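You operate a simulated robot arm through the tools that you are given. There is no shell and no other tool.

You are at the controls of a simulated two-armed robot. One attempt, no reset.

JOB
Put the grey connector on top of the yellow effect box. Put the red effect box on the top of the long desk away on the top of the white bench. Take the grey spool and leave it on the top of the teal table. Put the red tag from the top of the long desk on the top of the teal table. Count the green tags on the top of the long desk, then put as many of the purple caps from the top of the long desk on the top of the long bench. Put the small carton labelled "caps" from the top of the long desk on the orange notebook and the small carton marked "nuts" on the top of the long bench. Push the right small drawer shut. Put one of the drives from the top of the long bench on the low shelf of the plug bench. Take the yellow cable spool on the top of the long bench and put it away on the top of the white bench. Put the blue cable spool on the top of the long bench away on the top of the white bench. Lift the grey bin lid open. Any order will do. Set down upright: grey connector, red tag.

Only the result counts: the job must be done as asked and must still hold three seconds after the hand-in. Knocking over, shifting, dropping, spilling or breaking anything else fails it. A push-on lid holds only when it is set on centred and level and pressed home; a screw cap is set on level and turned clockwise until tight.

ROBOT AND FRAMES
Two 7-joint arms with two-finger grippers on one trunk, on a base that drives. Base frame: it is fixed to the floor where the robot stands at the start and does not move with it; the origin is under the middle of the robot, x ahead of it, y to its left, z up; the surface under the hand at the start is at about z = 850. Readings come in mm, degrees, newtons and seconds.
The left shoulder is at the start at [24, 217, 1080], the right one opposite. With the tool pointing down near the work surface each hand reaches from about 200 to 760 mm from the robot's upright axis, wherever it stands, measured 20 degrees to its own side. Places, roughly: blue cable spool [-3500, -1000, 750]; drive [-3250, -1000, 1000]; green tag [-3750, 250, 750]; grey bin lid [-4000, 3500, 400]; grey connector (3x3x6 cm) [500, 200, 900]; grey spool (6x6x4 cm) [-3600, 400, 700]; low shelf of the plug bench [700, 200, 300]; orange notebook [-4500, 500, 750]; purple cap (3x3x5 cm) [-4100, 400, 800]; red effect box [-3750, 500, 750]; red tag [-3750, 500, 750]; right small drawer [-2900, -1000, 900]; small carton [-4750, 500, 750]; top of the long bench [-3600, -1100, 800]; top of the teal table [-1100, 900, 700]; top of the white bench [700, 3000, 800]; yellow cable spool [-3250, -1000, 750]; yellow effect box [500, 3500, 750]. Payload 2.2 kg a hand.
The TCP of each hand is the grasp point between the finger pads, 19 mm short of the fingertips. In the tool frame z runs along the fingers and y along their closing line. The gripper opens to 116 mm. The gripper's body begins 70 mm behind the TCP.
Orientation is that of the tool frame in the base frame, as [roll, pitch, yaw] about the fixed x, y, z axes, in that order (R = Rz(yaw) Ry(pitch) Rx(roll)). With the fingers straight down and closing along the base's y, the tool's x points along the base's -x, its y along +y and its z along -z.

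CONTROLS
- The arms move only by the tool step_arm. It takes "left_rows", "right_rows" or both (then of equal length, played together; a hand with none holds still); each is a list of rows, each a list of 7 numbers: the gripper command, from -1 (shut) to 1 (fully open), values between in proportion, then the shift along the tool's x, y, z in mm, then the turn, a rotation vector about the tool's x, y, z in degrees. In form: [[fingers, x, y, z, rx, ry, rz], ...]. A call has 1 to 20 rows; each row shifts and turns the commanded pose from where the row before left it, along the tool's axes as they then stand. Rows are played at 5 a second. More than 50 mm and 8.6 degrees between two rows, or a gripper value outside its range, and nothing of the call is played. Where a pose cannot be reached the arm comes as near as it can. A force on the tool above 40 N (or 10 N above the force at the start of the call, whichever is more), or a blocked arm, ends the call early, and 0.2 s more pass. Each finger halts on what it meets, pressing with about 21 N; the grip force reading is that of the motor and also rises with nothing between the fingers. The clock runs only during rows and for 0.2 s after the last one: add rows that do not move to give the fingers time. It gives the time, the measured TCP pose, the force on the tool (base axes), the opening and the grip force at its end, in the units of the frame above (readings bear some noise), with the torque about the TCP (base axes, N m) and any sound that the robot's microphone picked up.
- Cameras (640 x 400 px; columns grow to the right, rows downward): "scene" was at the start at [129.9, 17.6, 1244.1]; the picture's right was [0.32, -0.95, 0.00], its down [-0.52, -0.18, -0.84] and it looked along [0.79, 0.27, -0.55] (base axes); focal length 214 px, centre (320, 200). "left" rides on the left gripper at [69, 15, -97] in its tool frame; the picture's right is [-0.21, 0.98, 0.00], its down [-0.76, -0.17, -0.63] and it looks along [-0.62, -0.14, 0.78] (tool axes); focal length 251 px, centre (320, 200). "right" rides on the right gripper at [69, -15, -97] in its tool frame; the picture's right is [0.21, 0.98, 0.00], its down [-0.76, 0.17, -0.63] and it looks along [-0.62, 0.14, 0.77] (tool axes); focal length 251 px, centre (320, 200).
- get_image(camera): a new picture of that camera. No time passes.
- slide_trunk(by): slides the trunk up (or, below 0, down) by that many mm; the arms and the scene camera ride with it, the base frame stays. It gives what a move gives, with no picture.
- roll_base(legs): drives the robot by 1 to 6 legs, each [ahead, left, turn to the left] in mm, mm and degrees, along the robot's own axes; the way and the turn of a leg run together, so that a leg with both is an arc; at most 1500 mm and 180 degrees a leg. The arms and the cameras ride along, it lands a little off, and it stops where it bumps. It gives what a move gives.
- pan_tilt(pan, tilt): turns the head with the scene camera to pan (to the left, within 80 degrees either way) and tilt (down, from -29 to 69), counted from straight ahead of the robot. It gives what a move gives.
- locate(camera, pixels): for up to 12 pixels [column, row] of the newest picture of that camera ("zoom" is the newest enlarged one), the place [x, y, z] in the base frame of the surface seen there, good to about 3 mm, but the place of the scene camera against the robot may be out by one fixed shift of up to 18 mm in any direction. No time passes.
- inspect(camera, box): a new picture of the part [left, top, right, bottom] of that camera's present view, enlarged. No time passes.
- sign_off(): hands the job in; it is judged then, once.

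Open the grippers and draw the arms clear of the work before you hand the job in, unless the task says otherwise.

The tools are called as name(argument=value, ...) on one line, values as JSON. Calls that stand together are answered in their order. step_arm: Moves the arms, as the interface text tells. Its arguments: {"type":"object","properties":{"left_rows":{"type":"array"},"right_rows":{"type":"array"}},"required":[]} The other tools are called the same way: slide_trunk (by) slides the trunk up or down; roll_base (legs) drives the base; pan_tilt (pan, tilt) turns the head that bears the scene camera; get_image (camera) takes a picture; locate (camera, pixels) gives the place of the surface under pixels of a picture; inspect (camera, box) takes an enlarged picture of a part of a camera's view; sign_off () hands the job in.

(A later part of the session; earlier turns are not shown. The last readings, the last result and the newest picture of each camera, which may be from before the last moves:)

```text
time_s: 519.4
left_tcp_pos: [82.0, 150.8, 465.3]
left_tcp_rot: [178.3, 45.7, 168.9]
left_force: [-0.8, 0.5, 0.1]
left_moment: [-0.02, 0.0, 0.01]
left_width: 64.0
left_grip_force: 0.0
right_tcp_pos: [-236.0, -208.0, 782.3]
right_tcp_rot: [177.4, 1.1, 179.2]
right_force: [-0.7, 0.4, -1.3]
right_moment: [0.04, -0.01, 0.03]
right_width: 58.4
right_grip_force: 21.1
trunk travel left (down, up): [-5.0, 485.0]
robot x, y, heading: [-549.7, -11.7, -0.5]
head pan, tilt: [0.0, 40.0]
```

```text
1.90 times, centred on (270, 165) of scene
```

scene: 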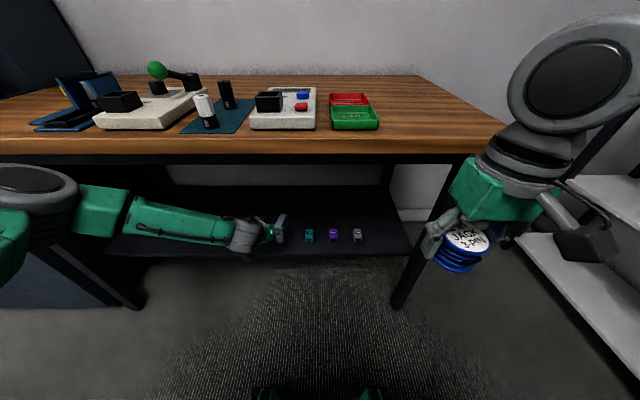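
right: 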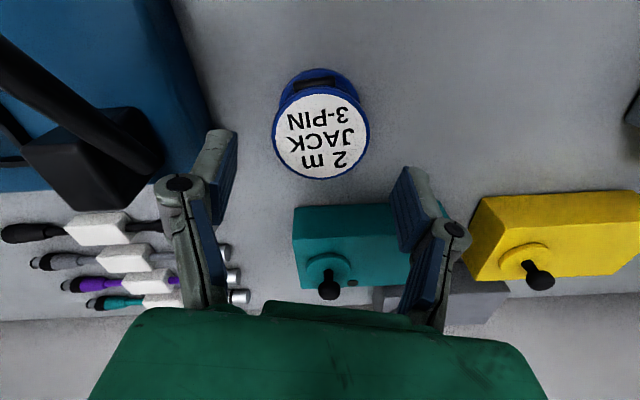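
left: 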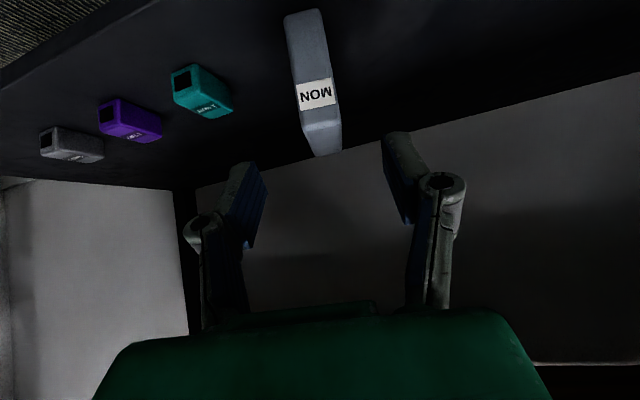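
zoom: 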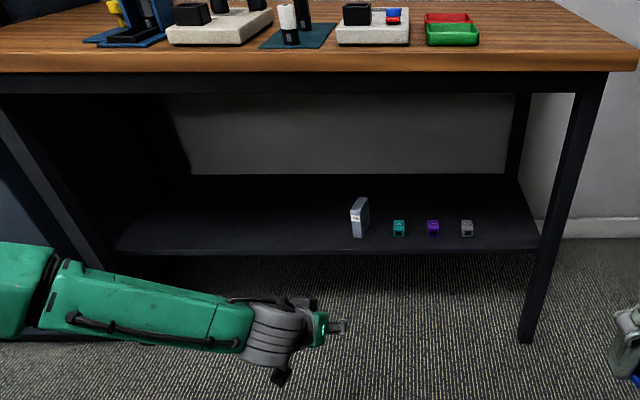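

The drive is on the low shelf. I restore the left arm: raise it, un-pitch, and lift the trunk again.

step_arm(left_rows=[[0, -28.7, 0, -27.9, 0, 0, 0], [0, -28.7, 0, -27.9, 0, 0, 0], [0, -28.7, 0, -27.9, 0, 0, 0], [0, -28.7, 0, -27.9, 0, 0, 0], [0, -28.7, 0, -27.9, 0, 0, 0], [0, -28.7, 0, -27.9, 0, 0, 0], [0, -28.7, 0, -27.9, 0, 0, 0], [0, -14, 0, -14, 0, 0, 0], [0, 25, 0, -26, 0, 7.5, 0], [0, 25, 0, -26, 0, 7.5, 0], [0, 25, 0, -26, 0, 7.5, 0], [0, 25, 0, -26, 0, 7.5, 0], [0, 25, 0, 0, 0, 7.5, 0], [0, 25, 0, 0, 0, 7.5, 0], [0, 0, 0, 0, 0, 0, -5.5], [0, 0, 0, 0, 0, 0, -5.5], [0, 0, 0, 0, 0, 0, 0]])

slide_trunk(by=220)

get_image(camera="scene")

```text
time_s: 523.0
left_tcp_pos: [-107.8, 175.1, 785.5]
left_tcp_rot: [179.0, 1.1, -178.8]
left_force: [0.4, -0.1, 0.8]
left_moment: [-0.01, 0.02, -0.01]
left_width: 58.0
left_grip_force: 0.1
right_tcp_pos: [-238.5, -207.9, 781.8]
right_tcp_rot: [177.3, 1.0, 179.3]
right_force: [0.2, -1.1, -1.5]
right_moment: [0.04, 0.02, 0.01]
right_width: 58.6
right_grip_force: 20.5
trunk travel left (down, up): [-5.0, 485.0]
robot x, y, heading: [-544.8, -11.7, -0.6]
head pan, tilt: [0.0, 40.0]
```

```text
time_s: 525.3
left_tcp_pos: [-106.9, 175.6, 1004.6]
left_tcp_rot: [178.9, 1.1, -178.9]
left_force: [-1.0, 0.8, 0.3]
left_moment: [-0.02, 0.0, -0.01]
left_width: 58.1
left_grip_force: 0.1
right_tcp_pos: [-237.3, -208.0, 999.2]
right_tcp_rot: [177.4, 0.8, 179.3]
right_force: [-0.6, 0.2, -1.3]
right_moment: [-0.01, 0.01, -0.02]
right_width: 58.4
right_grip_force: 20.8
trunk travel left (down, up): [-225.0, 265.0]
robot x, y, heading: [-547.3, -12.6, -0.6]
head pan, tilt: [0.0, 40.0]
```

```text
taken
```

scene: 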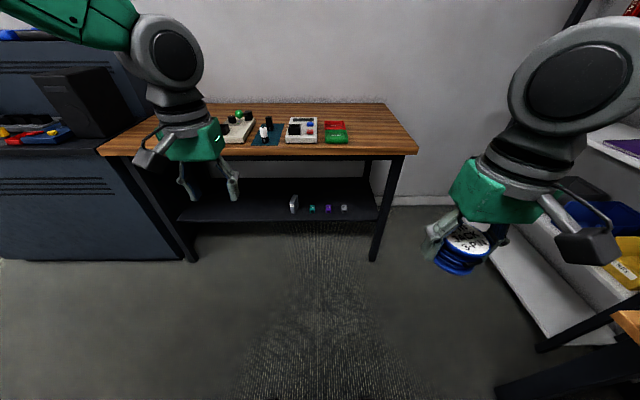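

Now the blue spool to the white bench: forward a bit, turn north, drive, and turn to the bench.

roll_base(legs=[[200, 0, 0], [0, 0, 90.6], [1500, 0, 0], [1430, 0, 0], [0, 0, -90]])

get_image(camera="scene")

```text
time_s: 548.4
left_tcp_pos: [89.4, 3108.9, 1004.4]
left_tcp_rot: [179.0, 1.2, -178.4]
left_force: [-0.5, -0.9, 0.2]
left_moment: [0.04, -0.01, -0.01]
left_width: 58.1
left_grip_force: 0.1
right_tcp_pos: [-38.8, 2723.8, 1000.2]
right_tcp_rot: [177.4, 0.8, 179.7]
right_force: [-0.1, 0.5, -2.2]
right_moment: [-0.02, 0.01, 0.04]
right_width: 58.4
right_grip_force: 21.7
trunk travel left (down, up): [-225.0, 265.0]
robot x, y, heading: [-352.4, 2914.5, -0.3]
head pan, tilt: [0.0, 40.0]
```

```text
taken
```

scene: 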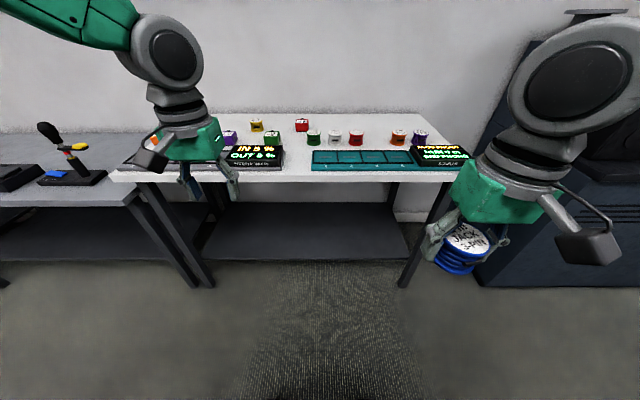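

I roll 400 mm to the bench and carry the blue spool over the row to (740, 2800).

roll_base(legs=[[400, 0, 0.3]])

step_arm(right_rows=[[-1, 0, 0, -30, 0, 0, 0], [-1, -40, 8, 0, 0, 0, 0], [-1, -40, 8, 0, 0, 0, 0], [-1, -40, 8, 0, 0, 0, 0], [-1, -40, 8, 0, 0, 0, 0], [-1, -40, 8, 0, 0, 0, 0], [-1, -40, 8, 0, 0, 0, 0], [-1, -40, 8, 0, 0, 0, 0], [-1, -40, 8, 0, 0, 0, 0], [-1, -40, 8, 0, 0, 0, 0], [-1, -20, 4, 0, 0, 0, 0], [-1, 0, 0, 0, 0, 0, 0]])

get_image(camera="right")

get_image(camera="scene")

```text
time_s: 550.8
left_tcp_pos: [482.9, 3108.6, 1005.5]
left_tcp_rot: [179.0, 1.3, -178.2]
left_force: [0.6, 0.2, -0.3]
left_moment: [0.04, 0.0, 0.0]
left_width: 57.7
left_grip_force: 0.1
right_tcp_pos: [356.4, 2725.0, 1000.4]
right_tcp_rot: [177.3, 0.6, 179.9]
right_force: [0.8, -0.9, -0.6]
right_moment: [0.01, 0.01, 0.0]
right_width: 58.3
right_grip_force: 21.1
trunk travel left (down, up): [-225.0, 265.0]
robot x, y, heading: [40.1, 2916.1, 0.2]
head pan, tilt: [0.0, 40.0]
```

```text
time_s: 553.4
left_tcp_pos: [480.1, 3110.4, 1006.3]
left_tcp_rot: [179.2, 1.5, -178.2]
left_force: [0.5, -0.5, -0.2]
left_moment: [0.01, 0.02, 0.0]
left_width: 58.0
left_grip_force: 0.1
right_tcp_pos: [735.5, 2801.4, 1040.2]
right_tcp_rot: [177.4, 0.7, -180.0]
right_force: [-0.6, -0.7, -1.0]
right_moment: [-0.01, 0.0, 0.03]
right_width: 58.3
right_grip_force: 21.2
trunk travel left (down, up): [-225.0, 265.0]
robot x, y, heading: [46.0, 2912.5, -0.1]
head pan, tilt: [0.0, 40.0]
```

```text
taken
```

right: 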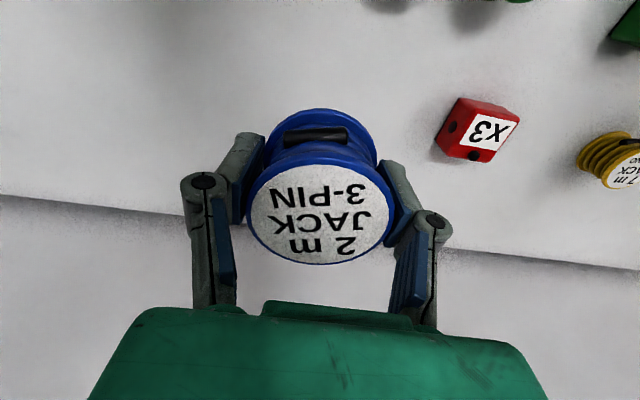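

```text
taken
```

scene: 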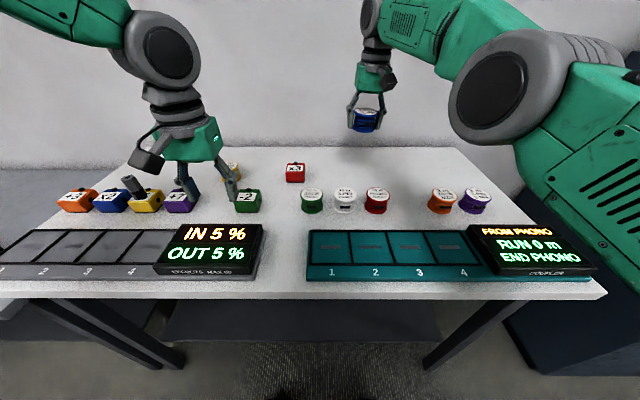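

Clear surface behind the row. I level the hand slightly and lower the blue spool.

step_arm(right_rows=[[-1, 0, 0, 40, 1.3, 0, 0], [-1, 0, 0, 45, 0, 0, 0], [-1, 0, 0, 45, 0, 0, 0], [-1, 0, 0, 20, 0, 0, 0], [-1, 0, 0, 8, 0, 0, 0], [-1, 0, 0, 0, 0, 0, 0]])

```text
time_s: 554.8
left_tcp_pos: [480.0, 3111.3, 1005.4]
left_tcp_rot: [179.1, 1.4, -178.3]
left_force: [-0.1, 0.3, -0.5]
left_moment: [-0.03, 0.0, 0.02]
left_width: 57.8
left_grip_force: 0.1
right_tcp_pos: [737.2, 2805.4, 880.1]
right_tcp_rot: [178.9, 0.7, 179.9]
right_force: [0.7, 0.8, -1.2]
right_moment: [0.01, -0.04, 0.03]
right_width: 58.2
right_grip_force: 21.0
trunk travel left (down, up): [-225.0, 265.0]
robot x, y, heading: [48.1, 2912.0, 0.1]
head pan, tilt: [0.0, 40.0]
```

step_arm(right_rows=[[-1, 0, 0, 4, 0, 0, 0], [-1, 0, 0, 2, 0, 0, 0], [-1, 0, 0, 1.5, 0, 0, 0], [-1, 0, 0, 0, 0, 0, 0]])

```text
time_s: 555.8
left_tcp_pos: [482.0, 3110.8, 1006.8]
left_tcp_rot: [179.1, 1.4, -178.1]
left_force: [-0.5, -0.3, -0.8]
left_moment: [0.02, -0.03, -0.02]
left_width: 58.2
left_grip_force: 0.0
right_tcp_pos: [735.5, 2805.9, 873.6]
right_tcp_rot: [178.8, 0.7, 179.9]
right_force: [0.2, -0.6, -1.2]
right_moment: [0.02, 0.0, -0.02]
right_width: 58.4
right_grip_force: 20.9
trunk travel left (down, up): [-225.0, 265.0]
robot x, y, heading: [45.0, 2913.6, 0.3]
head pan, tilt: [0.0, 40.0]
```

step_arm(right_rows=[[-1, 0, 0, 1.5, 0, 0, 0], [-1, 0, 0, 1, 0, 0, 0], [-1, 0, 0, 0, 0, 0, 0]])

```text
time_s: 556.6
left_tcp_pos: [480.0, 3110.0, 1006.0]
left_tcp_rot: [179.0, 1.5, -178.2]
left_force: [0.5, 0.6, -0.5]
left_moment: [0.02, 0.0, 0.04]
left_width: 58.1
left_grip_force: 0.0
right_tcp_pos: [737.8, 2804.9, 872.0]
right_tcp_rot: [178.7, 0.7, 180.0]
right_force: [0.7, 0.0, 6.3]
right_moment: [-0.27, -0.05, 0.02]
right_width: 58.3
right_grip_force: 20.3
trunk travel left (down, up): [-225.0, 265.0]
robot x, y, heading: [42.3, 2917.0, 0.1]
head pan, tilt: [0.0, 40.0]
```

Contact. I release, rise, and draw both hands back.

step_arm(right_rows=[[0.15, 0, 0, 0, 0, 0, 0], [0.3, 0, 0, 0, 0, 0, 0], [0.4, 0, 0, 0, 0, 0, 0], [0.4, 0, 0, -30, 0, 0, 0], [0.4, 0, 0, -45, 0, 0, 0], [0.4, 0, 0, -45, 0, 0, 0], [0.2, 0, 0, -35, 0, 0, 0], [0, 45, -5, 0, 0, 0, 0], [0, 45, -5, 0, 0, 0, 0], [0, 45, -5, 0, 0, 0, 0], [0, 45, -5, 0, 0, 0, 0], [0, 45, -5, 0, 0, 0, 0], [0, 45, -5, 0, 0, 0, 0], [0, 45, -5, 0, 0, 0, 0], [0, 45, -5, 0, 0, 0, 0]])

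step_arm(left_rows=[[0, 40, 0, 0, 0, 0, 0], [0, 40, 0, 0, 0, 0, 0], [0, 40, 0, 0, 0, 0, 0]])

get_image(camera="scene")

inspect(camera="scene", box=[40, 130, 360, 250])

```text
time_s: 559.8
left_tcp_pos: [480.4, 3105.9, 1006.3]
left_tcp_rot: [179.0, 1.4, -178.2]
left_force: [-0.2, -0.1, 0.2]
left_moment: [0.03, -0.01, 0.01]
left_width: 57.8
left_grip_force: 0.0
right_tcp_pos: [371.6, 2757.4, 1021.0]
right_tcp_rot: [178.5, 0.8, -180.0]
right_force: [0.0, -0.6, 0.2]
right_moment: [0.01, -0.02, 0.04]
right_width: 58.0
right_grip_force: 0.1
trunk travel left (down, up): [-225.0, 265.0]
robot x, y, heading: [48.5, 2914.7, -0.3]
head pan, tilt: [0.0, 40.0]
```

```text
time_s: 560.6
left_tcp_pos: [360.1, 3105.8, 1003.4]
left_tcp_rot: [179.1, 1.4, -178.3]
left_force: [-0.2, 0.2, -0.1]
left_moment: [0.01, 0.0, 0.01]
left_width: 58.2
left_grip_force: 0.1
right_tcp_pos: [373.1, 2760.4, 1020.6]
right_tcp_rot: [178.7, 0.7, 179.9]
right_force: [-0.2, 0.7, 0.8]
right_moment: [-0.02, -0.01, -0.01]
right_width: 58.3
right_grip_force: 0.1
trunk travel left (down, up): [-225.0, 265.0]
robot x, y, heading: [47.4, 2912.6, 0.1]
head pan, tilt: [0.0, 40.0]
```

```text
taken
```

scene: 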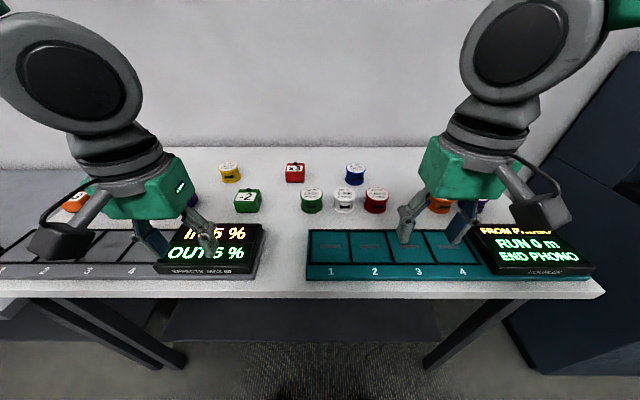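

```text
2.00 times, centred on (200, 190) of scene
```

zoom: 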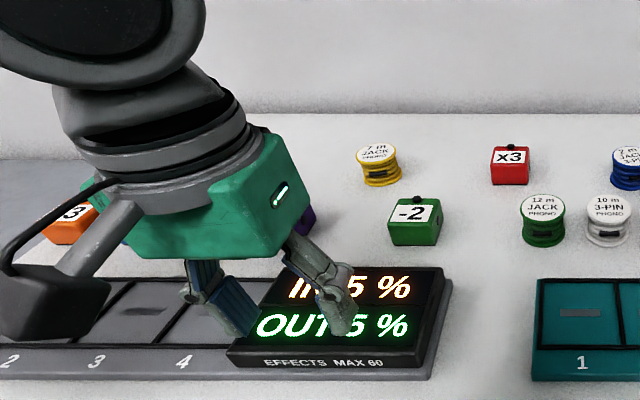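

Blue spool is placed; all three are on the white bench. Now the last pair: grey spool and red tag. I drive back to the long desk.

roll_base(legs=[[-420, 0, 0], [0, 0, -90], [1500, 0, 0], [1340, 0, 0]])

roll_base(legs=[[0, 0, -90]])

pan_tilt(pan=0, tilt=25)

get_image(camera="scene")

```text
time_s: 580.4
left_tcp_pos: [-140.1, -239.6, 1002.8]
left_tcp_rot: [179.1, 1.4, 92.8]
left_force: [-0.5, 0.7, 0.0]
left_moment: [-0.01, 0.01, -0.01]
left_width: 58.0
left_grip_force: 0.1
right_tcp_pos: [-484.9, -257.8, 1021.7]
right_tcp_rot: [178.7, 0.7, 90.9]
right_force: [-0.4, -0.6, 0.5]
right_moment: [-0.02, -0.01, 0.0]
right_width: 58.0
right_grip_force: 0.0
trunk travel left (down, up): [-225.0, 265.0]
robot x, y, heading: [-335.3, 73.6, -89.0]
head pan, tilt: [0.0, 40.0]
```

```text
time_s: 584.6
left_tcp_pos: [-650.3, -121.3, 1005.3]
left_tcp_rot: [179.1, 1.5, 2.3]
left_force: [-0.5, 0.9, 0.3]
left_moment: [-0.02, 0.03, 0.02]
left_width: 58.1
left_grip_force: 0.0
right_tcp_pos: [-665.5, 222.8, 1020.9]
right_tcp_rot: [178.6, 0.8, 0.3]
right_force: [-0.1, -0.7, 0.1]
right_moment: [-0.02, 0.0, -0.02]
right_width: 57.9
right_grip_force: 0.1
trunk travel left (down, up): [-225.0, 265.0]
robot x, y, heading: [-340.1, 76.4, -179.4]
head pan, tilt: [0.0, 40.0]
```

```text
time_s: 585.4
left_tcp_pos: [-649.3, -121.9, 1003.9]
left_tcp_rot: [179.2, 1.5, 2.3]
left_force: [0.0, -0.2, 0.3]
left_moment: [-0.01, 0.0, 0.01]
left_width: 58.0
left_grip_force: 0.0
right_tcp_pos: [-663.5, 222.3, 1020.8]
right_tcp_rot: [178.7, 0.9, 0.4]
right_force: [0.4, 0.3, -0.1]
right_moment: [-0.02, 0.01, -0.03]
right_width: 57.9
right_grip_force: 0.0
trunk travel left (down, up): [-225.0, 265.0]
robot x, y, heading: [-338.2, 73.4, -179.5]
head pan, tilt: [0.0, 25.0]
```

```text
taken
```

scene: 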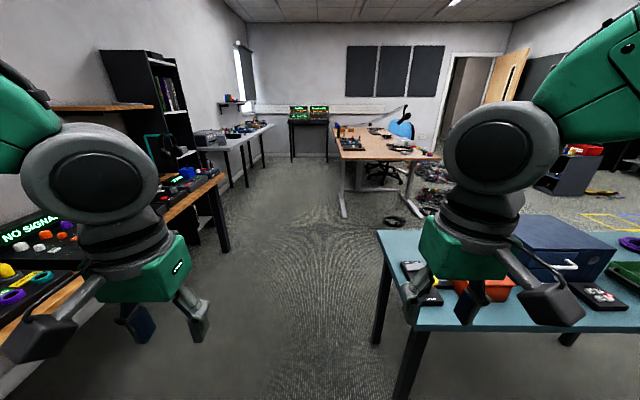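

I drive west along the aisle to x≈-3400 and turn to face the desk.

roll_base(legs=[[1470, 200, -0.5], [1480, 30, 0], [110, 0, 0], [0, 0, -90]])

pan_tilt(pan=10, tilt=40)

get_image(camera="scene")

```text
time_s: 604.4
left_tcp_pos: [-3604.6, 129.9, 1003.9]
left_tcp_rot: [179.1, 1.5, -88.4]
left_force: [-0.2, -0.9, 0.4]
left_moment: [-0.01, -0.01, 0.02]
left_width: 58.3
left_grip_force: 0.1
right_tcp_pos: [-3260.0, 141.8, 1020.9]
right_tcp_rot: [178.7, 0.8, -90.4]
right_force: [0.2, 0.2, 0.1]
right_moment: [-0.01, 0.02, -0.02]
right_width: 58.1
right_grip_force: 0.0
trunk travel left (down, up): [-225.0, 265.0]
robot x, y, heading: [-3412.3, -182.2, 89.8]
head pan, tilt: [0.0, 25.0]
```

```text
time_s: 605.2
left_tcp_pos: [-3605.9, 127.8, 1004.5]
left_tcp_rot: [179.1, 1.6, -88.5]
left_force: [-0.5, -0.6, 0.1]
left_moment: [0.02, 0.02, -0.01]
left_width: 58.2
left_grip_force: 0.0
right_tcp_pos: [-3258.2, 139.6, 1022.7]
right_tcp_rot: [178.7, 1.0, -90.4]
right_force: [-0.1, -0.6, 0.8]
right_moment: [0.01, 0.02, -0.01]
right_width: 58.0
right_grip_force: 0.0
trunk travel left (down, up): [-225.0, 265.0]
robot x, y, heading: [-3413.1, -184.3, 90.0]
head pan, tilt: [10.0, 40.0]
```

```text
taken
```

scene: 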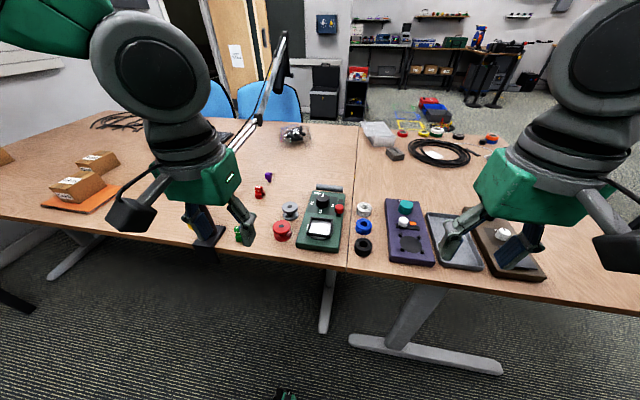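

The grey spool is at (291,210). I extend the left hand to above it.

step_arm(left_rows=[[0.4, -45, 2, 0, 0, 0, 0], [0.4, -45, 2, 0, 0, 0, 0], [0.4, -45, 0, 0, 0, 0, 0], [0.4, -45, 0, 0, 0, 0, 0], [0.4, -45, 0, 10, 0, 0, 0], [0.4, -40, 0, 20, 0, 0, 0], [0.4, 0, 0, 20, 0, 0, 0], [0.4, 0, 0, 0, 0, 0, 0]])

get_image(camera="left")

get_image(camera="scene")

```text
time_s: 607.0
left_tcp_pos: [-3615.6, 395.9, 962.0]
left_tcp_rot: [179.0, 1.7, -88.5]
left_force: [1.2, -0.5, 0.1]
left_moment: [-0.04, 0.0, -0.05]
left_width: 81.1
left_grip_force: 0.0
right_tcp_pos: [-3258.2, 140.2, 1023.2]
right_tcp_rot: [178.7, 0.9, -90.4]
right_force: [-0.6, -0.5, 0.0]
right_moment: [-0.02, 0.0, -0.02]
right_width: 58.3
right_grip_force: 0.1
trunk travel left (down, up): [-225.0, 265.0]
robot x, y, heading: [-3414.3, -185.3, 89.9]
head pan, tilt: [10.0, 40.0]
```

```text
taken
```

left: 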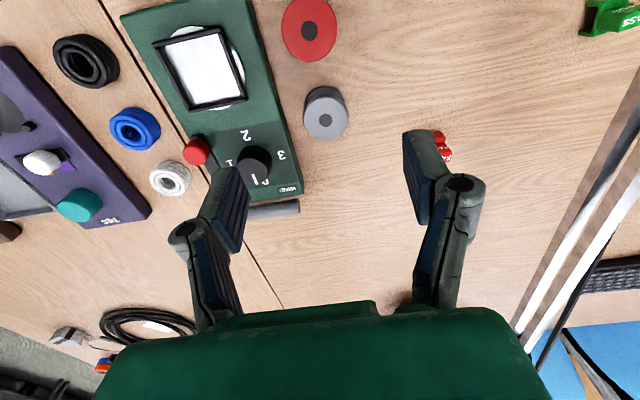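

```text
taken
```

scene: 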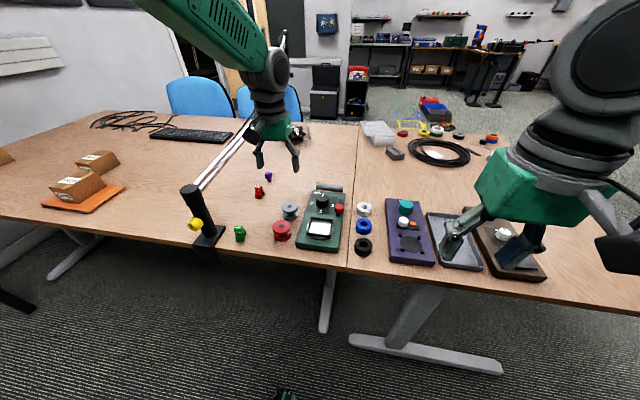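

I check the forearm's height over the boom before lowering.

locate(camera="scene", pixels=[[180, 15], [215, 40], [245, 60], [265, 80], [268, 115], [240, 145], [215, 170], [195, 195], [255, 125]])

locate(camera="left", pixels=[[325, 113], [306, 112], [345, 112], [323, 92], [327, 135], [272, 60], [300, 160], [560, 250], [310, 30], [440, 145]])

```text
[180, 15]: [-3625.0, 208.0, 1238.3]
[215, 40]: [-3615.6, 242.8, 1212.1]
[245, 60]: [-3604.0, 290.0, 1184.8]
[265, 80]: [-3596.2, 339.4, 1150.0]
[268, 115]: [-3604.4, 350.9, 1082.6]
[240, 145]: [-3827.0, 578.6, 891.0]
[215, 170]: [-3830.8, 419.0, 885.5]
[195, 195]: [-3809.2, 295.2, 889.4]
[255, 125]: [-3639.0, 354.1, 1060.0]
```

```text
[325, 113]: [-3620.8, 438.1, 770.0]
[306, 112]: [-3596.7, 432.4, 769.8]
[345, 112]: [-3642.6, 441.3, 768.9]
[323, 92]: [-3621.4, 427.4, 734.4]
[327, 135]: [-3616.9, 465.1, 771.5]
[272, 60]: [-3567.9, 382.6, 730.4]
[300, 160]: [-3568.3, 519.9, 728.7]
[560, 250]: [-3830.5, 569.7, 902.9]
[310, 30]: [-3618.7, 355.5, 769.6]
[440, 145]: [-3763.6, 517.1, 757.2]
```

The forearm is well clear of the boom. Grey spool centre ≈(-3620, 443), top z 770; a neighbour spool and the WIND device are close, so I turn the grip line 40° for clearance, level the hand and go down part-way.

step_arm(left_rows=[[0.25, -24, 2, 0, 1.0, 1.7, 0], [0.25, -23, 1, 0, 0, 0, 0], [0.25, 0, 0, 0, 0, 0, 8], [0.25, 0, 0, 0, 0, 0, 8], [0.25, 0, 0, 0, 0, 0, 8], [0.25, 0, 0, 0, 0, 0, 8], [0.25, 0, 0, 0, 0, 0, 8], [0.25, 0, 0, 45, 0, 0, 0], [0.25, 0, 0, 45, 0, 0, 0], [0.25, 0, 0, 30, 0, 0, 0], [0.25, 0, 0, 0, 0, 0, 0]])

get_image(camera="left")

```text
time_s: 609.4
left_tcp_pos: [-3621.4, 443.1, 843.1]
left_tcp_rot: [-179.9, 0.1, -128.4]
left_force: [0.5, 1.0, -0.1]
left_moment: [0.01, 0.01, -0.02]
left_width: 72.8
left_grip_force: 0.1
right_tcp_pos: [-3258.6, 140.9, 1023.7]
right_tcp_rot: [178.7, 1.0, -90.4]
right_force: [0.5, -1.0, -0.4]
right_moment: [0.02, -0.01, 0.01]
right_width: 57.9
right_grip_force: 0.0
trunk travel left (down, up): [-225.0, 265.0]
robot x, y, heading: [-3416.7, -183.6, 90.0]
head pan, tilt: [10.0, 40.0]
```

```text
taken
```

left: 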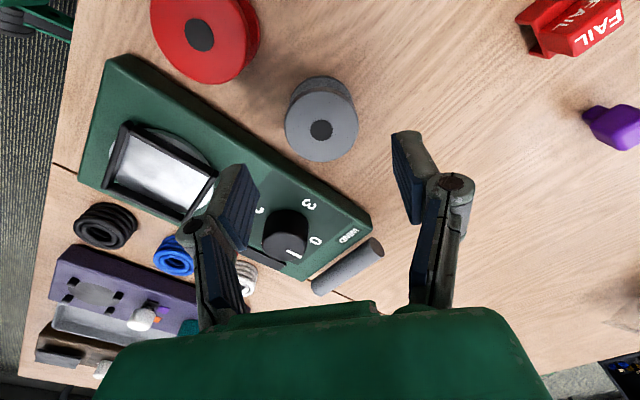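

Centred over the spool's hole. I descend to z≈752 and grip.

step_arm(left_rows=[[0.2, 0, 0, 40, 0, 0, 0], [0.2, 0, 0, 35, 0, 0, 0], [0.2, 0, 0, 15, 0, 0, 0], [0.2, 0, 0, 0, 0, 0, 0], [0, 0, 0, 0, 0, 0, 0], [-0.4, 0, 0, 0, 0, 0, 0], [-1, 0, 0, 0, 0, 0, 0], [-1, 0, 0, 0, 0, 0, 0]])

get_image(camera="left")

```text
time_s: 611.2
left_tcp_pos: [-3620.7, 441.9, 753.6]
left_tcp_rot: [-179.9, 0.1, -128.6]
left_force: [0.3, 0.5, 0.2]
left_moment: [0.01, 0.0, 0.01]
left_width: 52.4
left_grip_force: 21.2
right_tcp_pos: [-3258.7, 139.6, 1022.0]
right_tcp_rot: [178.7, 0.8, -90.4]
right_force: [-0.4, 0.4, 0.0]
right_moment: [0.01, 0.01, 0.01]
right_width: 57.8
right_grip_force: 0.0
trunk travel left (down, up): [-225.0, 265.0]
robot x, y, heading: [-3413.0, -183.8, 89.7]
head pan, tilt: [10.0, 40.0]
```

```text
taken
```

left: 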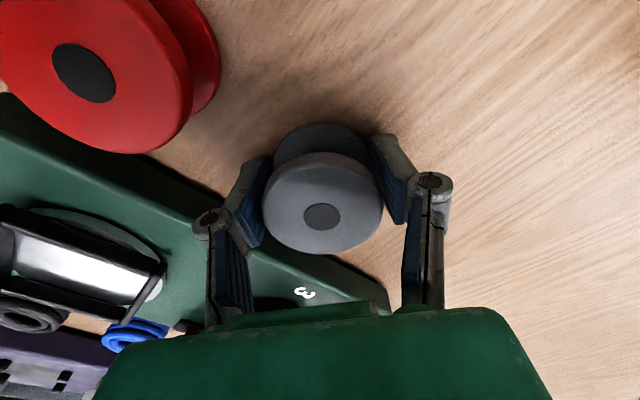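

The grey spool is held (52 mm). I lift it, turn the hand back and draw it in.

step_arm(left_rows=[[-1, 0, 0, -25, 0, 0, 0], [-1, 0, 0, -45, 0, 0, 0], [-1, 0, 0, -45, 0, 0, 0], [-1, 0, 0, -45, 0, 0, 0], [-1, 0, 0, -45, 0, 0, 0], [-1, 0, 0, -20, 0, 0, -8], [-1, 0, 0, 0, 0, 0, -8], [-1, 0, 0, 0, 0, 0, -8], [-1, 0, 0, 0, 0, 0, -8], [-1, 0, 0, 0, 0, 0, -8], [-1, 45, 0, 0, 0, 0, 0], [-1, 45, 0, 0, 0, 0, 0], [-1, 45, 0, 0, 0, 0, 0], [-1, 45, 0, 0, 0, 0, 0], [-1, 45, 0, 0, 0, 0, 0], [-1, 45, 0, 0, 0, 0, 0], [-1, 40, 0, 0, 0, 0, 0], [-1, 0, 0, 0, 0, 0, 0]])

roll_base(legs=[[40, 370, 0]])

pan_tilt(pan=0, tilt=40)

get_image(camera="scene")

```text
time_s: 615.0
left_tcp_pos: [-3615.1, 134.6, 977.3]
left_tcp_rot: [-179.7, -0.1, -88.5]
left_force: [-0.1, 0.2, -1.3]
left_moment: [-0.02, 0.0, 0.0]
left_width: 52.0
left_grip_force: 20.6
right_tcp_pos: [-3261.6, 141.2, 1022.6]
right_tcp_rot: [179.0, 0.9, -90.3]
right_force: [-0.7, -0.3, 0.0]
right_moment: [-0.02, 0.0, 0.01]
right_width: 58.1
right_grip_force: 0.0
trunk travel left (down, up): [-225.0, 265.0]
robot x, y, heading: [-3412.5, -181.5, 89.8]
head pan, tilt: [10.0, 40.0]
```

```text
time_s: 617.3
left_tcp_pos: [-3975.2, 175.0, 977.8]
left_tcp_rot: [-180.0, -0.1, -88.5]
left_force: [0.0, 0.6, -0.4]
left_moment: [0.01, -0.01, -0.01]
left_width: 52.2
left_grip_force: 20.9
right_tcp_pos: [-3623.0, 180.5, 1021.4]
right_tcp_rot: [178.6, 0.9, -90.4]
right_force: [-0.1, -0.5, -0.7]
right_moment: [0.01, 0.0, 0.02]
right_width: 57.9
right_grip_force: 0.1
trunk travel left (down, up): [-225.0, 265.0]
robot x, y, heading: [-3780.9, -144.7, 89.9]
head pan, tilt: [10.0, 40.0]
```

```text
time_s: 618.0
left_tcp_pos: [-3971.0, 174.0, 979.4]
left_tcp_rot: [179.8, 0.1, -88.6]
left_force: [0.8, -0.7, -0.6]
left_moment: [-0.03, 0.03, -0.02]
left_width: 52.0
left_grip_force: 21.1
right_tcp_pos: [-3619.5, 179.4, 1022.5]
right_tcp_rot: [178.5, 1.0, -90.5]
right_force: [0.4, -0.9, 0.1]
right_moment: [0.02, 0.08, -0.01]
right_width: 57.9
right_grip_force: 0.0
trunk travel left (down, up): [-225.0, 265.0]
robot x, y, heading: [-3779.1, -143.5, 89.7]
head pan, tilt: [0.0, 40.0]
```

```text
taken
```

scene: 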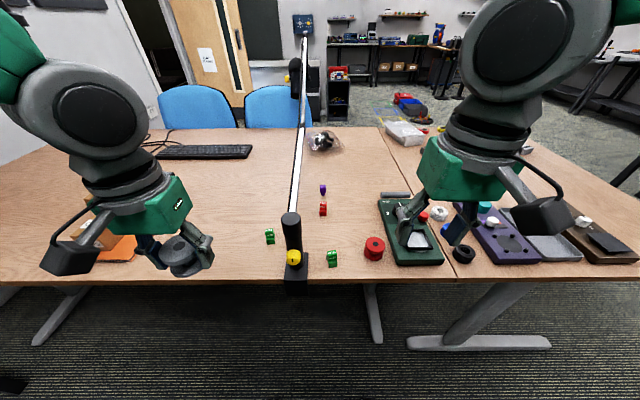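

The red tag is at (323,210). I move the right hand high above it and look.

step_arm(right_rows=[[0, -40, 10, 0, 0, 0, 0], [0, -40, 10, 0, 0, 0, 0], [0, -40, 10, 0, 0, 0, 0], [0, -40, 15, 0, 0, 0, 0], [0, -40, 15, 0, 0, 0, 0], [0, -40, 15, 0, 0, 0, 0], [0, -30, 5, 0, 0, 0, 0], [0, 0, 0, 0, 0, 0, 0], [0, 0, 0, 0, 0, 0, 0], [0, 0, 0, 0, 0, 0, 0], [0, 0, 0, 0, 0, 0, 0], [0, 0, 0, 0, 0, 0, 0]])

get_image(camera="right")

get_image(camera="scene")

```text
time_s: 620.6
left_tcp_pos: [-3976.9, 173.3, 977.5]
left_tcp_rot: [-179.9, 0.0, -88.5]
left_force: [0.2, -0.8, 0.5]
left_moment: [0.01, 0.05, 0.01]
left_width: 52.0
left_grip_force: 21.1
right_tcp_pos: [-3703.2, 449.6, 1029.2]
right_tcp_rot: [178.8, 1.0, -90.3]
right_force: [-0.1, -0.2, 0.0]
right_moment: [0.01, -0.01, 0.01]
right_width: 58.0
right_grip_force: 0.1
trunk travel left (down, up): [-225.0, 265.0]
robot x, y, heading: [-3777.4, -143.6, 89.5]
head pan, tilt: [0.0, 40.0]
```

```text
taken
```

right: 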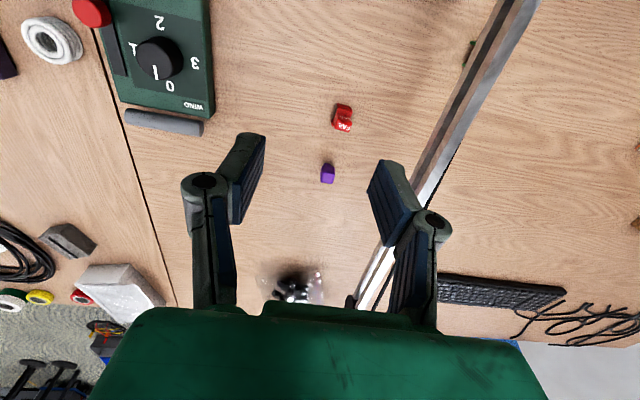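

```text
taken
```

scene: 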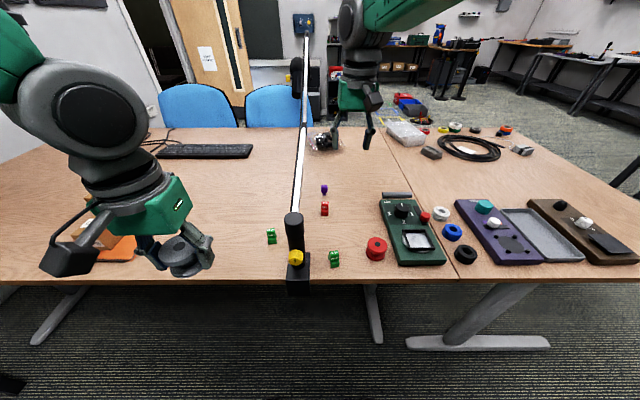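

I zoom on the tag and locate it and the boom.

inspect(camera="right", box=[310, 90, 380, 140])

locate(camera="right", pixels=[[340, 125], [350, 123], [344, 116], [341, 106], [336, 118], [470, 80], [440, 150], [425, 180], [490, 40]])

inspect(camera="scene", box=[300, 180, 350, 225])

```text
8.00 times, centred on (345, 115) of right
```

zoom: 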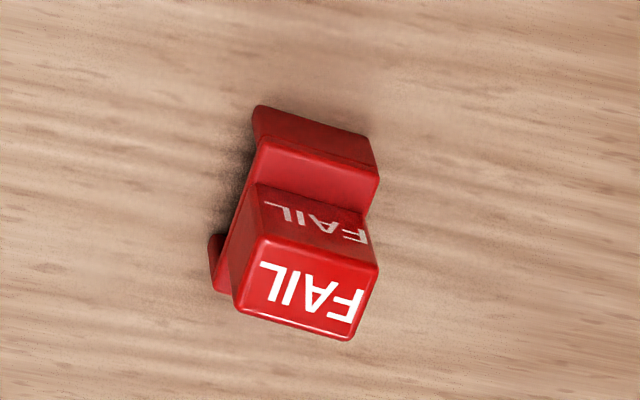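

```text
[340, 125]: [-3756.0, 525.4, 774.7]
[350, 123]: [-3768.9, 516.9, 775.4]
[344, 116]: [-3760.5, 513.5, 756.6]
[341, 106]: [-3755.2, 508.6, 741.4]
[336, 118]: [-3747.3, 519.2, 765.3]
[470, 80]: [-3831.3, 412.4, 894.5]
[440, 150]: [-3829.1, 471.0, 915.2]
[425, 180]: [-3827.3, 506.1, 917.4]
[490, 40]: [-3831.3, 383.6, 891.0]
```

```text
8.89 times, centred on (325, 202) of scene
```

zoom: 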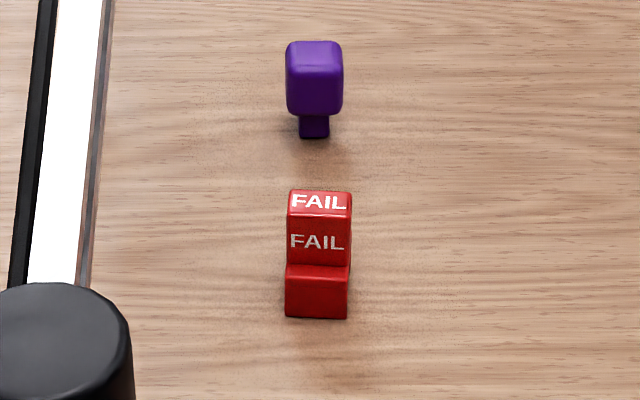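

The tag's upright block is centred at about (-3760, 520), top z≈775; the boom's near edge is x≈-3828. To keep off the boom I'll grip front-to-back with the hand turned 90° and leaning 20° to the right. First the rotation, high up.

step_arm(right_rows=[[-0.2, 0, 0, 0, 0, 0, -8.2], [-0.2, 0, 0, 0, 0, 0, -8.2], [-0.2, 0, 0, 0, 0, 0, -8.2], [-0.2, 0, 0, 0, 0, 0, -8.2], [-0.2, 0, 0, 0, 0, 0, -8.2], [-0.2, 0, 0, 0, 0, 0, -8.2], [-0.2, 0, 0, 0, 0, 0, -8.2], [-0.2, 0, 0, 0, 0, 0, -8.2], [-0.2, 0, 0, 0, 0, 0, -8.2], [-0.2, 0, 0, 0, 0, 0, -8.2], [-0.2, 0, 0, 0, 0, 0, -8.2], [-0.2, 0, 0, 0, 0, 0, 0]])

get_image(camera="scene")

```text
time_s: 623.2
left_tcp_pos: [-3981.4, 173.6, 978.0]
left_tcp_rot: [-179.8, 0.1, -88.4]
left_force: [-0.4, -0.3, -0.5]
left_moment: [-0.02, 0.02, 0.01]
left_width: 52.1
left_grip_force: 21.0
right_tcp_pos: [-3708.3, 450.8, 1029.3]
right_tcp_rot: [-179.0, 1.1, 0.0]
right_force: [-0.4, 0.2, 0.5]
right_moment: [-0.02, 0.01, 0.0]
right_width: 46.5
right_grip_force: 0.0
trunk travel left (down, up): [-225.0, 265.0]
robot x, y, heading: [-3782.9, -143.3, 89.4]
head pan, tilt: [0.0, 40.0]
```

```text
taken
```

scene: 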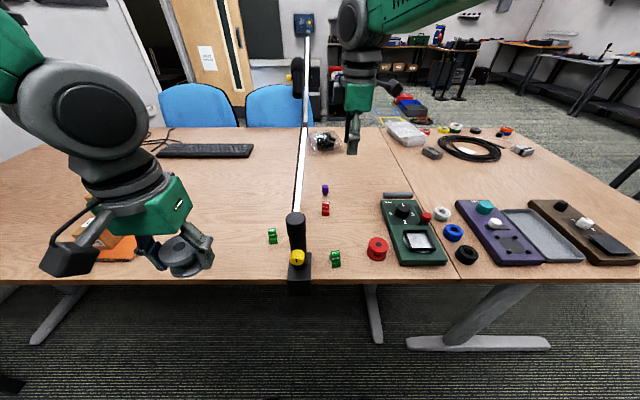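

Turned with the camera to the right. Now the 20° lean and the move to a pre-grasp point.

step_arm(right_rows=[[-0.2, 0, 0, 0, -1, -6.7, 0], [-0.2, 0, 0, 0, 0, -6.7, 0], [-0.2, 0, 0, 0, 0, -6.7, 0], [-0.2, 10, -23, 28, 0, 0, 0], [-0.2, 10, -23, 28, 0, 0, 0], [-0.2, 19, -23, 28, 0, 0, 0], [-0.2, 0, 0, 25, 0, 0, 0], [-0.2, 0, 0, 0, 0, 0, 0]])

get_image(camera="right")

inspect(camera="scene", box=[260, 100, 440, 240])

```text
time_s: 625.0
left_tcp_pos: [-3979.3, 172.9, 976.7]
left_tcp_rot: [-179.7, 0.0, -88.5]
left_force: [1.3, 0.4, 0.3]
left_moment: [-0.01, 0.01, 0.0]
left_width: 52.5
left_grip_force: 21.6
right_tcp_pos: [-3710.1, 518.6, 913.2]
right_tcp_rot: [180.0, 21.1, -0.1]
right_force: [0.3, -0.3, 0.5]
right_moment: [0.01, 0.02, 0.03]
right_width: 46.3
right_grip_force: 0.1
trunk travel left (down, up): [-225.0, 265.0]
robot x, y, heading: [-3784.3, -142.5, 89.8]
head pan, tilt: [0.0, 40.0]
```

```text
taken
```

right: 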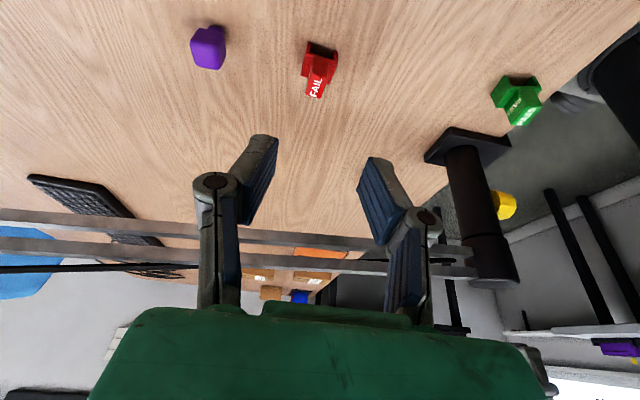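

```text
2.86 times, centred on (350, 170) of scene
```

zoom: 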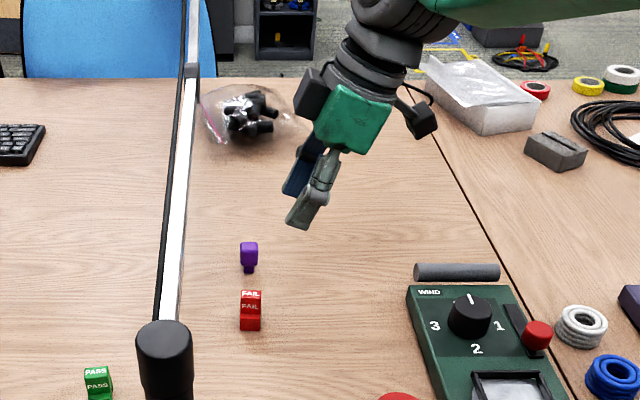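

There is a housing on the left side of the wrist; I check its clearance to the boom, and locate the tag in the right view.

locate(camera="zoom", pixels=[[303, 90], [310, 110], [320, 75], [345, 110], [185, 150], [175, 250], [250, 295]])

locate(camera="right", pixels=[[315, 85], [310, 92], [323, 86], [318, 65], [312, 75], [334, 75], [300, 235], [400, 245], [207, 60]])

inspect(camera="right", box=[280, 30, 360, 110])

```text
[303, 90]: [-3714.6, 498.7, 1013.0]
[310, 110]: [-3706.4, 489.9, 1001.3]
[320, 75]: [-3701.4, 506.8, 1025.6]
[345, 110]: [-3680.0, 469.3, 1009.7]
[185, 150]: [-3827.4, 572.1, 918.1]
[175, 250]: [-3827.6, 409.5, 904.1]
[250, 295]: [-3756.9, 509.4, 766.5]
```

```text
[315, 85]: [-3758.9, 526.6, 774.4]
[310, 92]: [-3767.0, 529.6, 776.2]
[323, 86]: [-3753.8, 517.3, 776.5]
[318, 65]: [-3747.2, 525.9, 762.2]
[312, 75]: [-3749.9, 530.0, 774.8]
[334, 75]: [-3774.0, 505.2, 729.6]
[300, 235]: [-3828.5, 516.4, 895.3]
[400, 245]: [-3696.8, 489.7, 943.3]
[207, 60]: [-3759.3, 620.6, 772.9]
```

```text
5.00 times, centred on (320, 70) of right
```

zoom: 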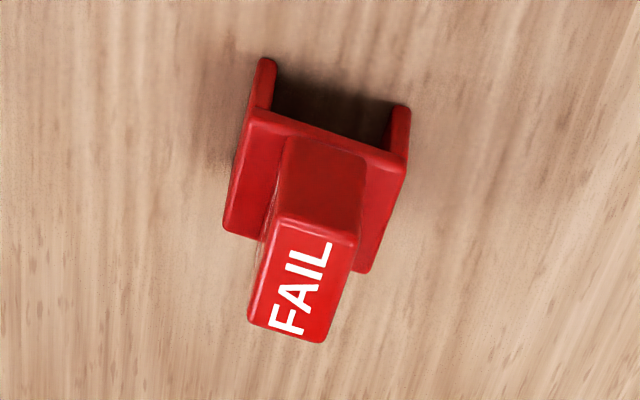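

Clearances are fine (60 mm to the boom). I go down along the finger axis to grip the upright block.

step_arm(right_rows=[[-0.2, 1, -2, 40, 0, 0, 0], [-0.2, 1, -2, 40, 0, 0, 0], [-0.2, 1, 0, 35, 0, 0, 0], [-0.2, 0, 0, 20, 0, 0, 0], [-0.2, 0, 0, 0, 0, 0, 0], [-0.2, 0, 0, 0, 0, 0, 0]])

get_image(camera="right")

inspect(camera="scene", box=[260, 120, 400, 240])

```text
time_s: 626.4
left_tcp_pos: [-3981.3, 173.2, 975.9]
left_tcp_rot: [-179.7, 0.0, -88.5]
left_force: [0.1, -0.2, -0.3]
left_moment: [-0.01, 0.01, -0.01]
left_width: 52.2
left_grip_force: 20.6
right_tcp_pos: [-3757.6, 524.4, 787.5]
right_tcp_rot: [-180.0, 21.1, -0.3]
right_force: [0.9, -0.2, 0.1]
right_moment: [0.02, 0.0, 0.04]
right_width: 46.5
right_grip_force: 0.0
trunk travel left (down, up): [-225.0, 265.0]
robot x, y, heading: [-3778.4, -144.2, 89.6]
head pan, tilt: [0.0, 40.0]
```

```text
taken
```

right: 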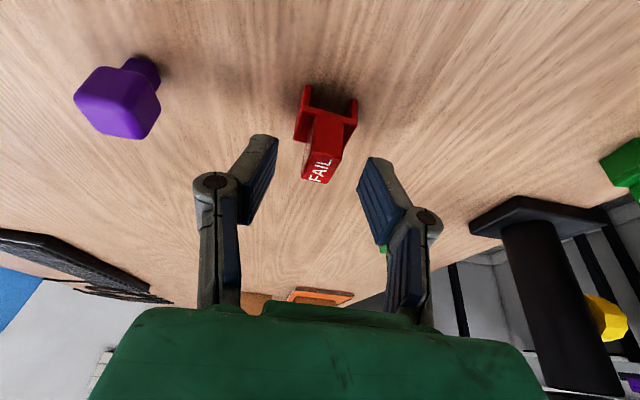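

```text
3.33 times, centred on (330, 180) of scene
```

zoom: 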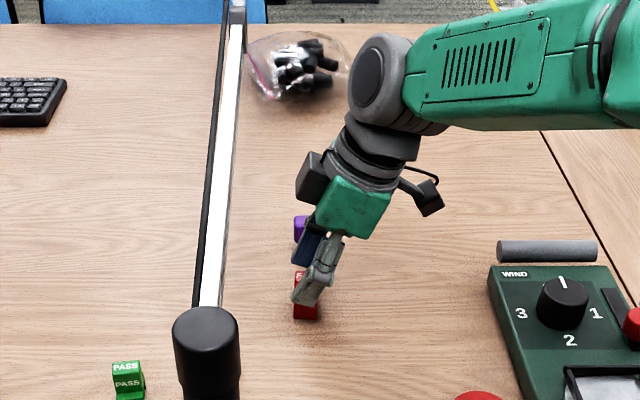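

Nearly there: tag top at (320,168). I check its exact place against the TCP.

locate(camera="right", pixels=[[318, 165], [308, 178], [330, 178], [345, 145], [305, 150], [325, 130], [318, 178]])

```text
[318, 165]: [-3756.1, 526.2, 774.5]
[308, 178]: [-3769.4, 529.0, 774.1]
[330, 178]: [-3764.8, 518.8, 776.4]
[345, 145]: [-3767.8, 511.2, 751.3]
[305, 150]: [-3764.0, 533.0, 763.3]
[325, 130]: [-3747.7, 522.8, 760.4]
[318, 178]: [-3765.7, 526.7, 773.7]
```

The block is centred at y≈524.5, matching. I advance 13 mm and close.

step_arm(right_rows=[[-0.2, 0, 0, 7, 0, 0, 0], [-0.2, 0, 0, 6, 0, 0, 0], [-0.2, 0, 0, 0, 0, 0, 0], [-0.4, 0, 0, 0, 0, 0, 0], [-0.6, 0, 0, 0, 0, 0, 0], [-1, 0, 0, 0, 0, 0, 0], [-1, 0, 0, 0, 0, 0, 0]])

get_image(camera="right")

```text
time_s: 628.0
left_tcp_pos: [-3980.7, 173.0, 977.1]
left_tcp_rot: [-179.7, 0.0, -88.4]
left_force: [0.0, -0.1, -0.2]
left_moment: [0.0, 0.05, 0.0]
left_width: 52.0
left_grip_force: 21.5
right_tcp_pos: [-3760.7, 523.1, 775.0]
right_tcp_rot: [-180.0, 21.1, -0.2]
right_force: [-0.1, 0.3, 0.7]
right_moment: [-0.02, 0.01, 0.02]
right_width: 16.1
right_grip_force: 20.9
trunk travel left (down, up): [-225.0, 265.0]
robot x, y, heading: [-3779.5, -139.9, 89.8]
head pan, tilt: [0.0, 40.0]
```

```text
taken
```

right: 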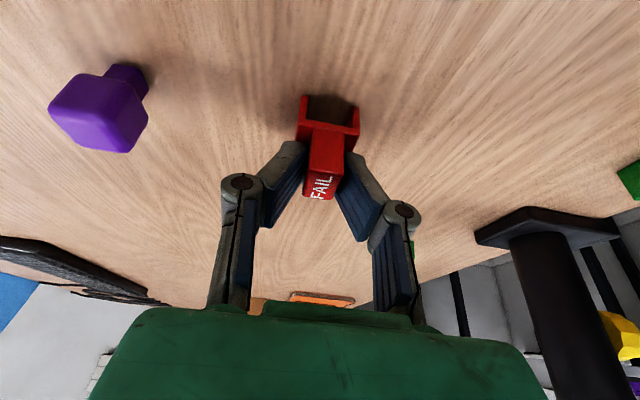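

The tag is held (16 mm). I withdraw along the finger axis away from the boom, then draw it in.

step_arm(right_rows=[[-1, 0, 0, -15, 0, 0, 0], [-1, 0, 0, -35, 0, 0, 0], [-1, 0, 0, -45, 0, 0, 0], [-1, 0, 0, -45, 0, 0, 0], [-1, 0, 0, -45, 0, 0, 0], [-1, 0, 0, -35, 0, 0, 0], [-1, 0, 45, 0, 0, 0, 0], [-1, 0, 45, 0, 0, 0, 0], [-1, 0, 45, 0, 0, 0, 0], [-1, 0, 45, 0, 0, 0, 0], [-1, 0, 45, 0, 0, 0, 0], [-1, 0, 45, 0, 0, 0, 0], [-1, 10, 40, 0, 0, 0, 0], [-1, 30, 0, 0, 0, 0, 0], [-1, 0, 0, 0, 0, 0, 0]])

get_image(camera="scene")

get_image(camera="right")

```text
time_s: 631.2
left_tcp_pos: [-3978.7, 172.2, 978.1]
left_tcp_rot: [-179.8, 0.1, -88.5]
left_force: [0.3, -1.4, -0.1]
left_moment: [0.04, -0.01, 0.03]
left_width: 51.9
left_grip_force: 20.6
right_tcp_pos: [-3643.3, 212.8, 964.6]
right_tcp_rot: [-179.9, 21.3, -0.1]
right_force: [0.6, -0.2, -0.1]
right_moment: [0.01, -0.02, 0.0]
right_width: 16.3
right_grip_force: 21.6
trunk travel left (down, up): [-225.0, 265.0]
robot x, y, heading: [-3782.5, -143.8, 89.5]
head pan, tilt: [0.0, 40.0]
```

```text
taken
```

scene: 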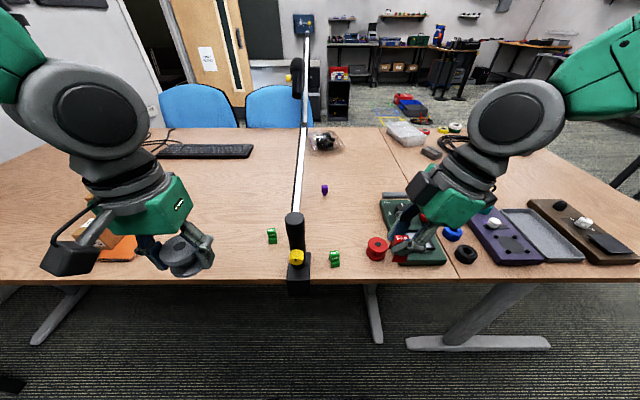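

```text
taken
```

right: 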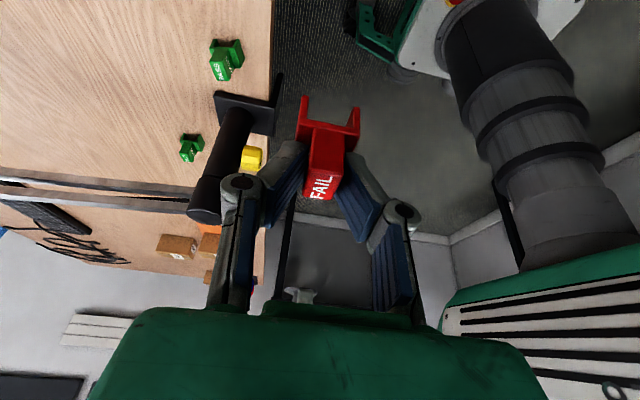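

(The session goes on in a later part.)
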